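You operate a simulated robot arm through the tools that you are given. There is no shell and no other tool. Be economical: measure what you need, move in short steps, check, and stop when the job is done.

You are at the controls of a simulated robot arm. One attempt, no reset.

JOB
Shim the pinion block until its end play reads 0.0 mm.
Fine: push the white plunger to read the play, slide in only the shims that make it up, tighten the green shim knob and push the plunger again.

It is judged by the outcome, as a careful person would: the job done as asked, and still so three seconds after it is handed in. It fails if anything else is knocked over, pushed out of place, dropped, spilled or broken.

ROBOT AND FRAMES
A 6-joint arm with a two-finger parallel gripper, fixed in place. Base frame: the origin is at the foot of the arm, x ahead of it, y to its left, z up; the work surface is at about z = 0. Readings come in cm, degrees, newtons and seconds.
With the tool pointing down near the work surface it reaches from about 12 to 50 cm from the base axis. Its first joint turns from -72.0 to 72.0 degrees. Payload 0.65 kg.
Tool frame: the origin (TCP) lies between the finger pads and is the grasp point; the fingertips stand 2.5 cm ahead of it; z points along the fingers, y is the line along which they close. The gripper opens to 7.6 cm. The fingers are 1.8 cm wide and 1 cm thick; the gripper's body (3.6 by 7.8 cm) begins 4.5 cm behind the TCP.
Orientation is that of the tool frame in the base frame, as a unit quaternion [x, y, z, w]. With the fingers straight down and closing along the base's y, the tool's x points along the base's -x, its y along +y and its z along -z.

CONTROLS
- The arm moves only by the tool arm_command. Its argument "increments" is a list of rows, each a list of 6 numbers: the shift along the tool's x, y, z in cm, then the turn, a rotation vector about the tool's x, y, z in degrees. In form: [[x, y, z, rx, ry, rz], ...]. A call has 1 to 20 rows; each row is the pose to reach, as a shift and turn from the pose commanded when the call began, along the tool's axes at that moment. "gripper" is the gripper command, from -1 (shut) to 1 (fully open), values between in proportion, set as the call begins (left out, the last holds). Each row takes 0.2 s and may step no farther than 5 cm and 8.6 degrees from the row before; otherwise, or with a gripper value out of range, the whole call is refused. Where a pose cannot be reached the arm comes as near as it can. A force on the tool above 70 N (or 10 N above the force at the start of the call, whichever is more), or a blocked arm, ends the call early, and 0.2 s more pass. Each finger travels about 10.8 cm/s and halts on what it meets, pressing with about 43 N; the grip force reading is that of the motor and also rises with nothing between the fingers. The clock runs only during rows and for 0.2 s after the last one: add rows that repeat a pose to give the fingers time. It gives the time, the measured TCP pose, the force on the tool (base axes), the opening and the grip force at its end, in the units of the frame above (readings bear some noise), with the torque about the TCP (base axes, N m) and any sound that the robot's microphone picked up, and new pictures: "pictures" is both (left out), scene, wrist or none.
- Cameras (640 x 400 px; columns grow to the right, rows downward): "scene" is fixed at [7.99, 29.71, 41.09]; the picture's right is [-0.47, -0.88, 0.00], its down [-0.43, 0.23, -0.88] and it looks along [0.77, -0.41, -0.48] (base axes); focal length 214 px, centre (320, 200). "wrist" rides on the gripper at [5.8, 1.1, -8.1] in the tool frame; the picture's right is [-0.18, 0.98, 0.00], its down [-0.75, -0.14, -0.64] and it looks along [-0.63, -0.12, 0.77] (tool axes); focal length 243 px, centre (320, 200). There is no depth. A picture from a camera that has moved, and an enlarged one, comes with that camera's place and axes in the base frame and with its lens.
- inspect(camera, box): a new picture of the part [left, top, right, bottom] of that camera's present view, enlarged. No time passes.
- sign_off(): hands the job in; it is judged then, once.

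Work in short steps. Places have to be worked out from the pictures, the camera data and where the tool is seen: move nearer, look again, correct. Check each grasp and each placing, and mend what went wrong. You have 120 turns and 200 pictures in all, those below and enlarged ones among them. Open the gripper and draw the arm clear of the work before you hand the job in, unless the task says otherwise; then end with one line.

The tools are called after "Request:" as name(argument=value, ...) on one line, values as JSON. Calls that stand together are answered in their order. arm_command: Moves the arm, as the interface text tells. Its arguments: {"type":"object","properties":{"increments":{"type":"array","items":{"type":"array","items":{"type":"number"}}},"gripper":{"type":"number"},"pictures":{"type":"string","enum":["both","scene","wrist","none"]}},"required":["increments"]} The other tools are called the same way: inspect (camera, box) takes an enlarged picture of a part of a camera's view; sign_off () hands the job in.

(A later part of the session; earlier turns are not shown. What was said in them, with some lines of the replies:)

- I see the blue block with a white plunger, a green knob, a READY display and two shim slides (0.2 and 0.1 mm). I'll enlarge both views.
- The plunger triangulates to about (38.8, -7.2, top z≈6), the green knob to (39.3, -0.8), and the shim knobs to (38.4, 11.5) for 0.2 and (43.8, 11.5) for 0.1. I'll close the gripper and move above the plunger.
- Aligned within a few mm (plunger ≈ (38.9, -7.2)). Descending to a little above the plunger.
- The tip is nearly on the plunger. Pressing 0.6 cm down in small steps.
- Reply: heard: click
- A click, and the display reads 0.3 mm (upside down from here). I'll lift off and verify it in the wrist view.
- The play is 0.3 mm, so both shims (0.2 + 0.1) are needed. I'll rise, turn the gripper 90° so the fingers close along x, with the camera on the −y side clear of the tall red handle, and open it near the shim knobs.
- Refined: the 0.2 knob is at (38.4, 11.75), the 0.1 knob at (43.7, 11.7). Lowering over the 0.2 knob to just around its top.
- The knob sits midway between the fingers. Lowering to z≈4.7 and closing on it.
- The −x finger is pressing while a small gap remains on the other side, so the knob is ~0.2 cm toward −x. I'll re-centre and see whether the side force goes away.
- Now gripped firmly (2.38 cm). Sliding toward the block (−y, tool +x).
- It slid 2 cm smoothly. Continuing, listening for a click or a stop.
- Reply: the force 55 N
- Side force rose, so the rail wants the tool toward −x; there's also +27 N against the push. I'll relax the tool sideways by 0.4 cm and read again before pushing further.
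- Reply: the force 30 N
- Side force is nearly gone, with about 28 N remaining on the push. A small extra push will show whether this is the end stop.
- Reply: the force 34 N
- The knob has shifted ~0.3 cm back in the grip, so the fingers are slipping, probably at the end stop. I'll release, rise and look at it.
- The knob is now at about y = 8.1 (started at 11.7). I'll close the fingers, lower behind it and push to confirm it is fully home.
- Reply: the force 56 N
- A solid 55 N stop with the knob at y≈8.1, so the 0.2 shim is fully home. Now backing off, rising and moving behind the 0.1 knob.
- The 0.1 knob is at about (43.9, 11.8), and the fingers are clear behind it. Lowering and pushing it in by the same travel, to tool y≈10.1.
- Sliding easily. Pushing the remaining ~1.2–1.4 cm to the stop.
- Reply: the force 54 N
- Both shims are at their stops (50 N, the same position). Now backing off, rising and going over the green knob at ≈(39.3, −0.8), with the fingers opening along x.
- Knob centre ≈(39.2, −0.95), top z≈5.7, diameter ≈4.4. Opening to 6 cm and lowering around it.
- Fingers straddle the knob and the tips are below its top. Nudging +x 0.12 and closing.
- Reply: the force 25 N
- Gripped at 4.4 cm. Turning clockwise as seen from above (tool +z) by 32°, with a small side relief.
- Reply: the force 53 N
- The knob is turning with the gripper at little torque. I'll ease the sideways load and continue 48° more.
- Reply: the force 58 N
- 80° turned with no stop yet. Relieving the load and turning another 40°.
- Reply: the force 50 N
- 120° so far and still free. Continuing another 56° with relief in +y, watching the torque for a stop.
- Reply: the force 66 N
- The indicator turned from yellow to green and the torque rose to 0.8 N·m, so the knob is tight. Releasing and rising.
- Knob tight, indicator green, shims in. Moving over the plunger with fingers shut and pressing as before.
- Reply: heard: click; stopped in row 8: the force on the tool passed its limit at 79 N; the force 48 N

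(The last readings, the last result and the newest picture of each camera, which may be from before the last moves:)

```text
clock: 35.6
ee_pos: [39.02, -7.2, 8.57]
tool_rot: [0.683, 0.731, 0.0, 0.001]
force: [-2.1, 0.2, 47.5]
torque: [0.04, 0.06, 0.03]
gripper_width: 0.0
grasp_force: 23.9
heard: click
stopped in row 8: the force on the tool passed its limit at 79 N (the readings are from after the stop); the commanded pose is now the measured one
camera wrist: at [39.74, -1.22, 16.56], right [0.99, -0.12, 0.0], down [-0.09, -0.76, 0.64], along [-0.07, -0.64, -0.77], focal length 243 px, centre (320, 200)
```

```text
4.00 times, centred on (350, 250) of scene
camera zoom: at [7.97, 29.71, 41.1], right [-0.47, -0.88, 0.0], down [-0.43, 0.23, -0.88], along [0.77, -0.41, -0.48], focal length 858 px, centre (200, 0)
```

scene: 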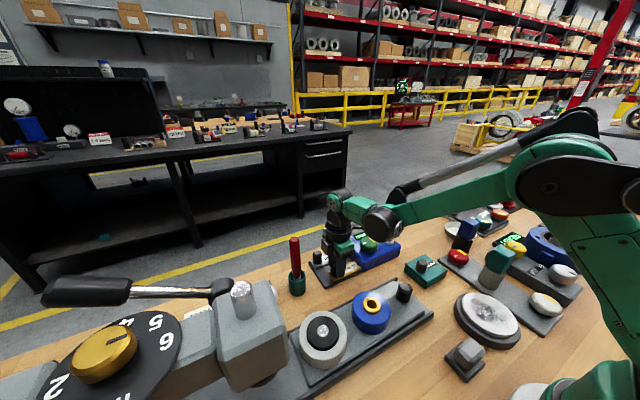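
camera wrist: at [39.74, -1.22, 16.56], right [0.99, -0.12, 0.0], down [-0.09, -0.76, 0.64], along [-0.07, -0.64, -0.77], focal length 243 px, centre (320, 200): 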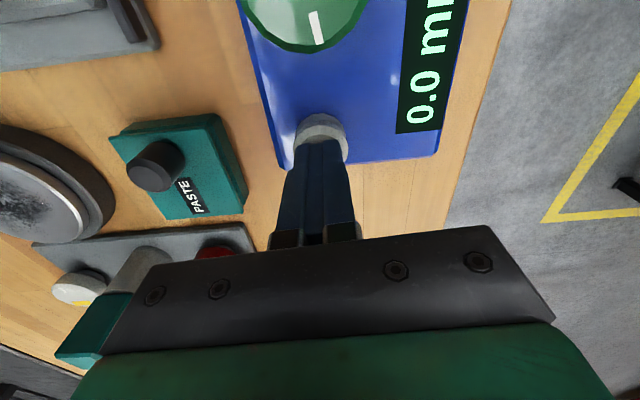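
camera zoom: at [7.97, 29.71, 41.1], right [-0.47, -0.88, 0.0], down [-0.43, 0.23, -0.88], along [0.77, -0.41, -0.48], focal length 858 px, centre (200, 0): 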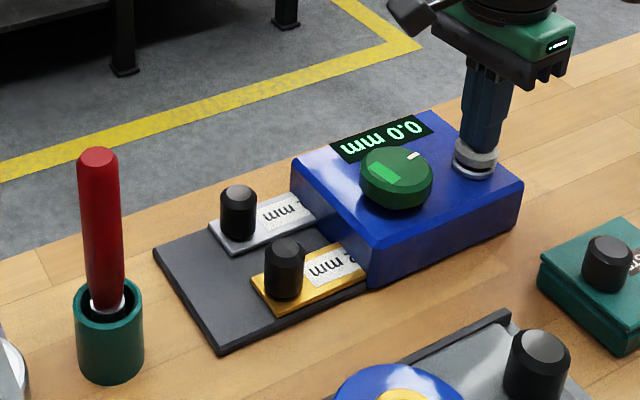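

It clicked and reads 0.0 mm. Lifting clear and opening the gripper, then a last check.

Request:
arm_command(increments=[[0, 0, -4, 0, 0, 0], [0, 0, -8, 0, 0, 0], [0, 0, -12.5, 0, 0, 0], [0, 0, -17, 0, 0, 0], [0, 0, -17, 0, 0, 0]], gripper=-1, pictures="none")

Request:
arm_command(increments=[[0, 0, 0, 0, 0, 0], [0, 0, 0, 0, 0, 0], [0, 0, 0, 0, 0, 0], [0, 0, 0, 0, 0, 0]], gripper=1)

Request:
inspect(camera="scene", box=[270, 200, 430, 300])

```text
clock: 36.8
ee_pos: [38.99, -7.33, 25.35]
tool_rot: [0.682, 0.731, 0.0, 0.001]
force: [-0.8, -0.4, -0.2]
torque: [-0.01, -0.01, -0.01]
gripper_width: 0.0
grasp_force: 23.1
```

```text
clock: 37.8
ee_pos: [39.03, -7.3, 25.45]
tool_rot: [0.683, 0.731, 0.0, 0.001]
force: [-0.1, 0.6, -0.3]
torque: [-0.01, -0.01, -0.04]
gripper_width: 7.6
grasp_force: 0.0
camera wrist: at [39.78, -1.3, 33.43], right [0.99, -0.12, 0.0], down [-0.09, -0.76, 0.64], along [-0.07, -0.64, -0.77], focal length 243 px, centre (320, 200)
```

scene: 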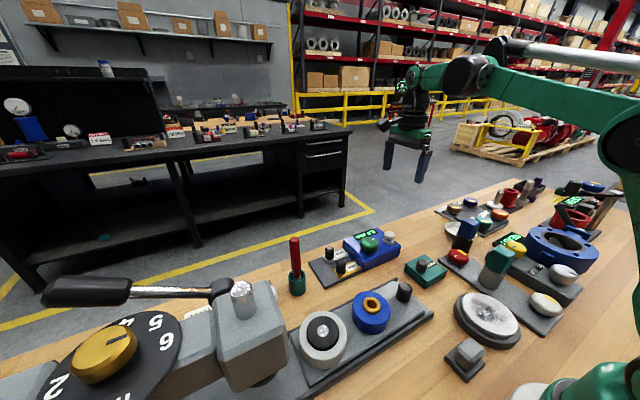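
wrist: 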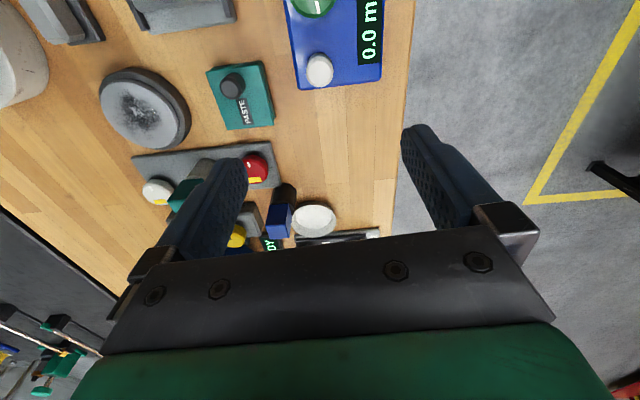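

```text
4.00 times, centred on (350, 250) of scene
camera zoom: at [7.99, 29.71, 41.09], right [-0.47, -0.88, 0.0], down [-0.43, 0.23, -0.88], along [0.77, -0.41, -0.48], focal length 858 px, centre (200, 0)
```

zoom: 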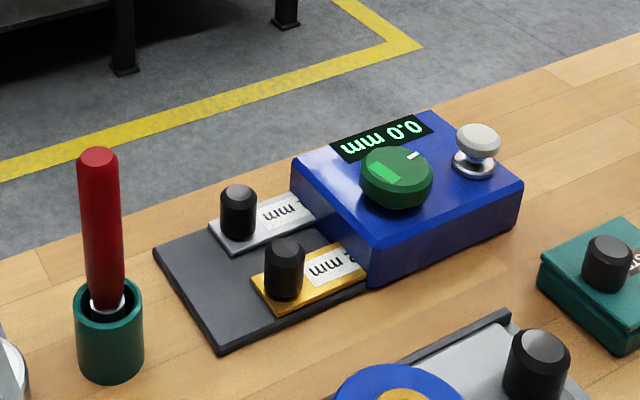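

The display holds at 0.0 mm, everything else is in place, and the arm is clear with the gripper open. Handing in.

Request:
sign_off()

```text
The job is handed in.
```

The pinion block's end play now reads 0.0 mm: it read 0.3 mm at first, so I slid in both the 0.2 and 0.1 mm shims, tightened the green knob and pushed the plunger again.
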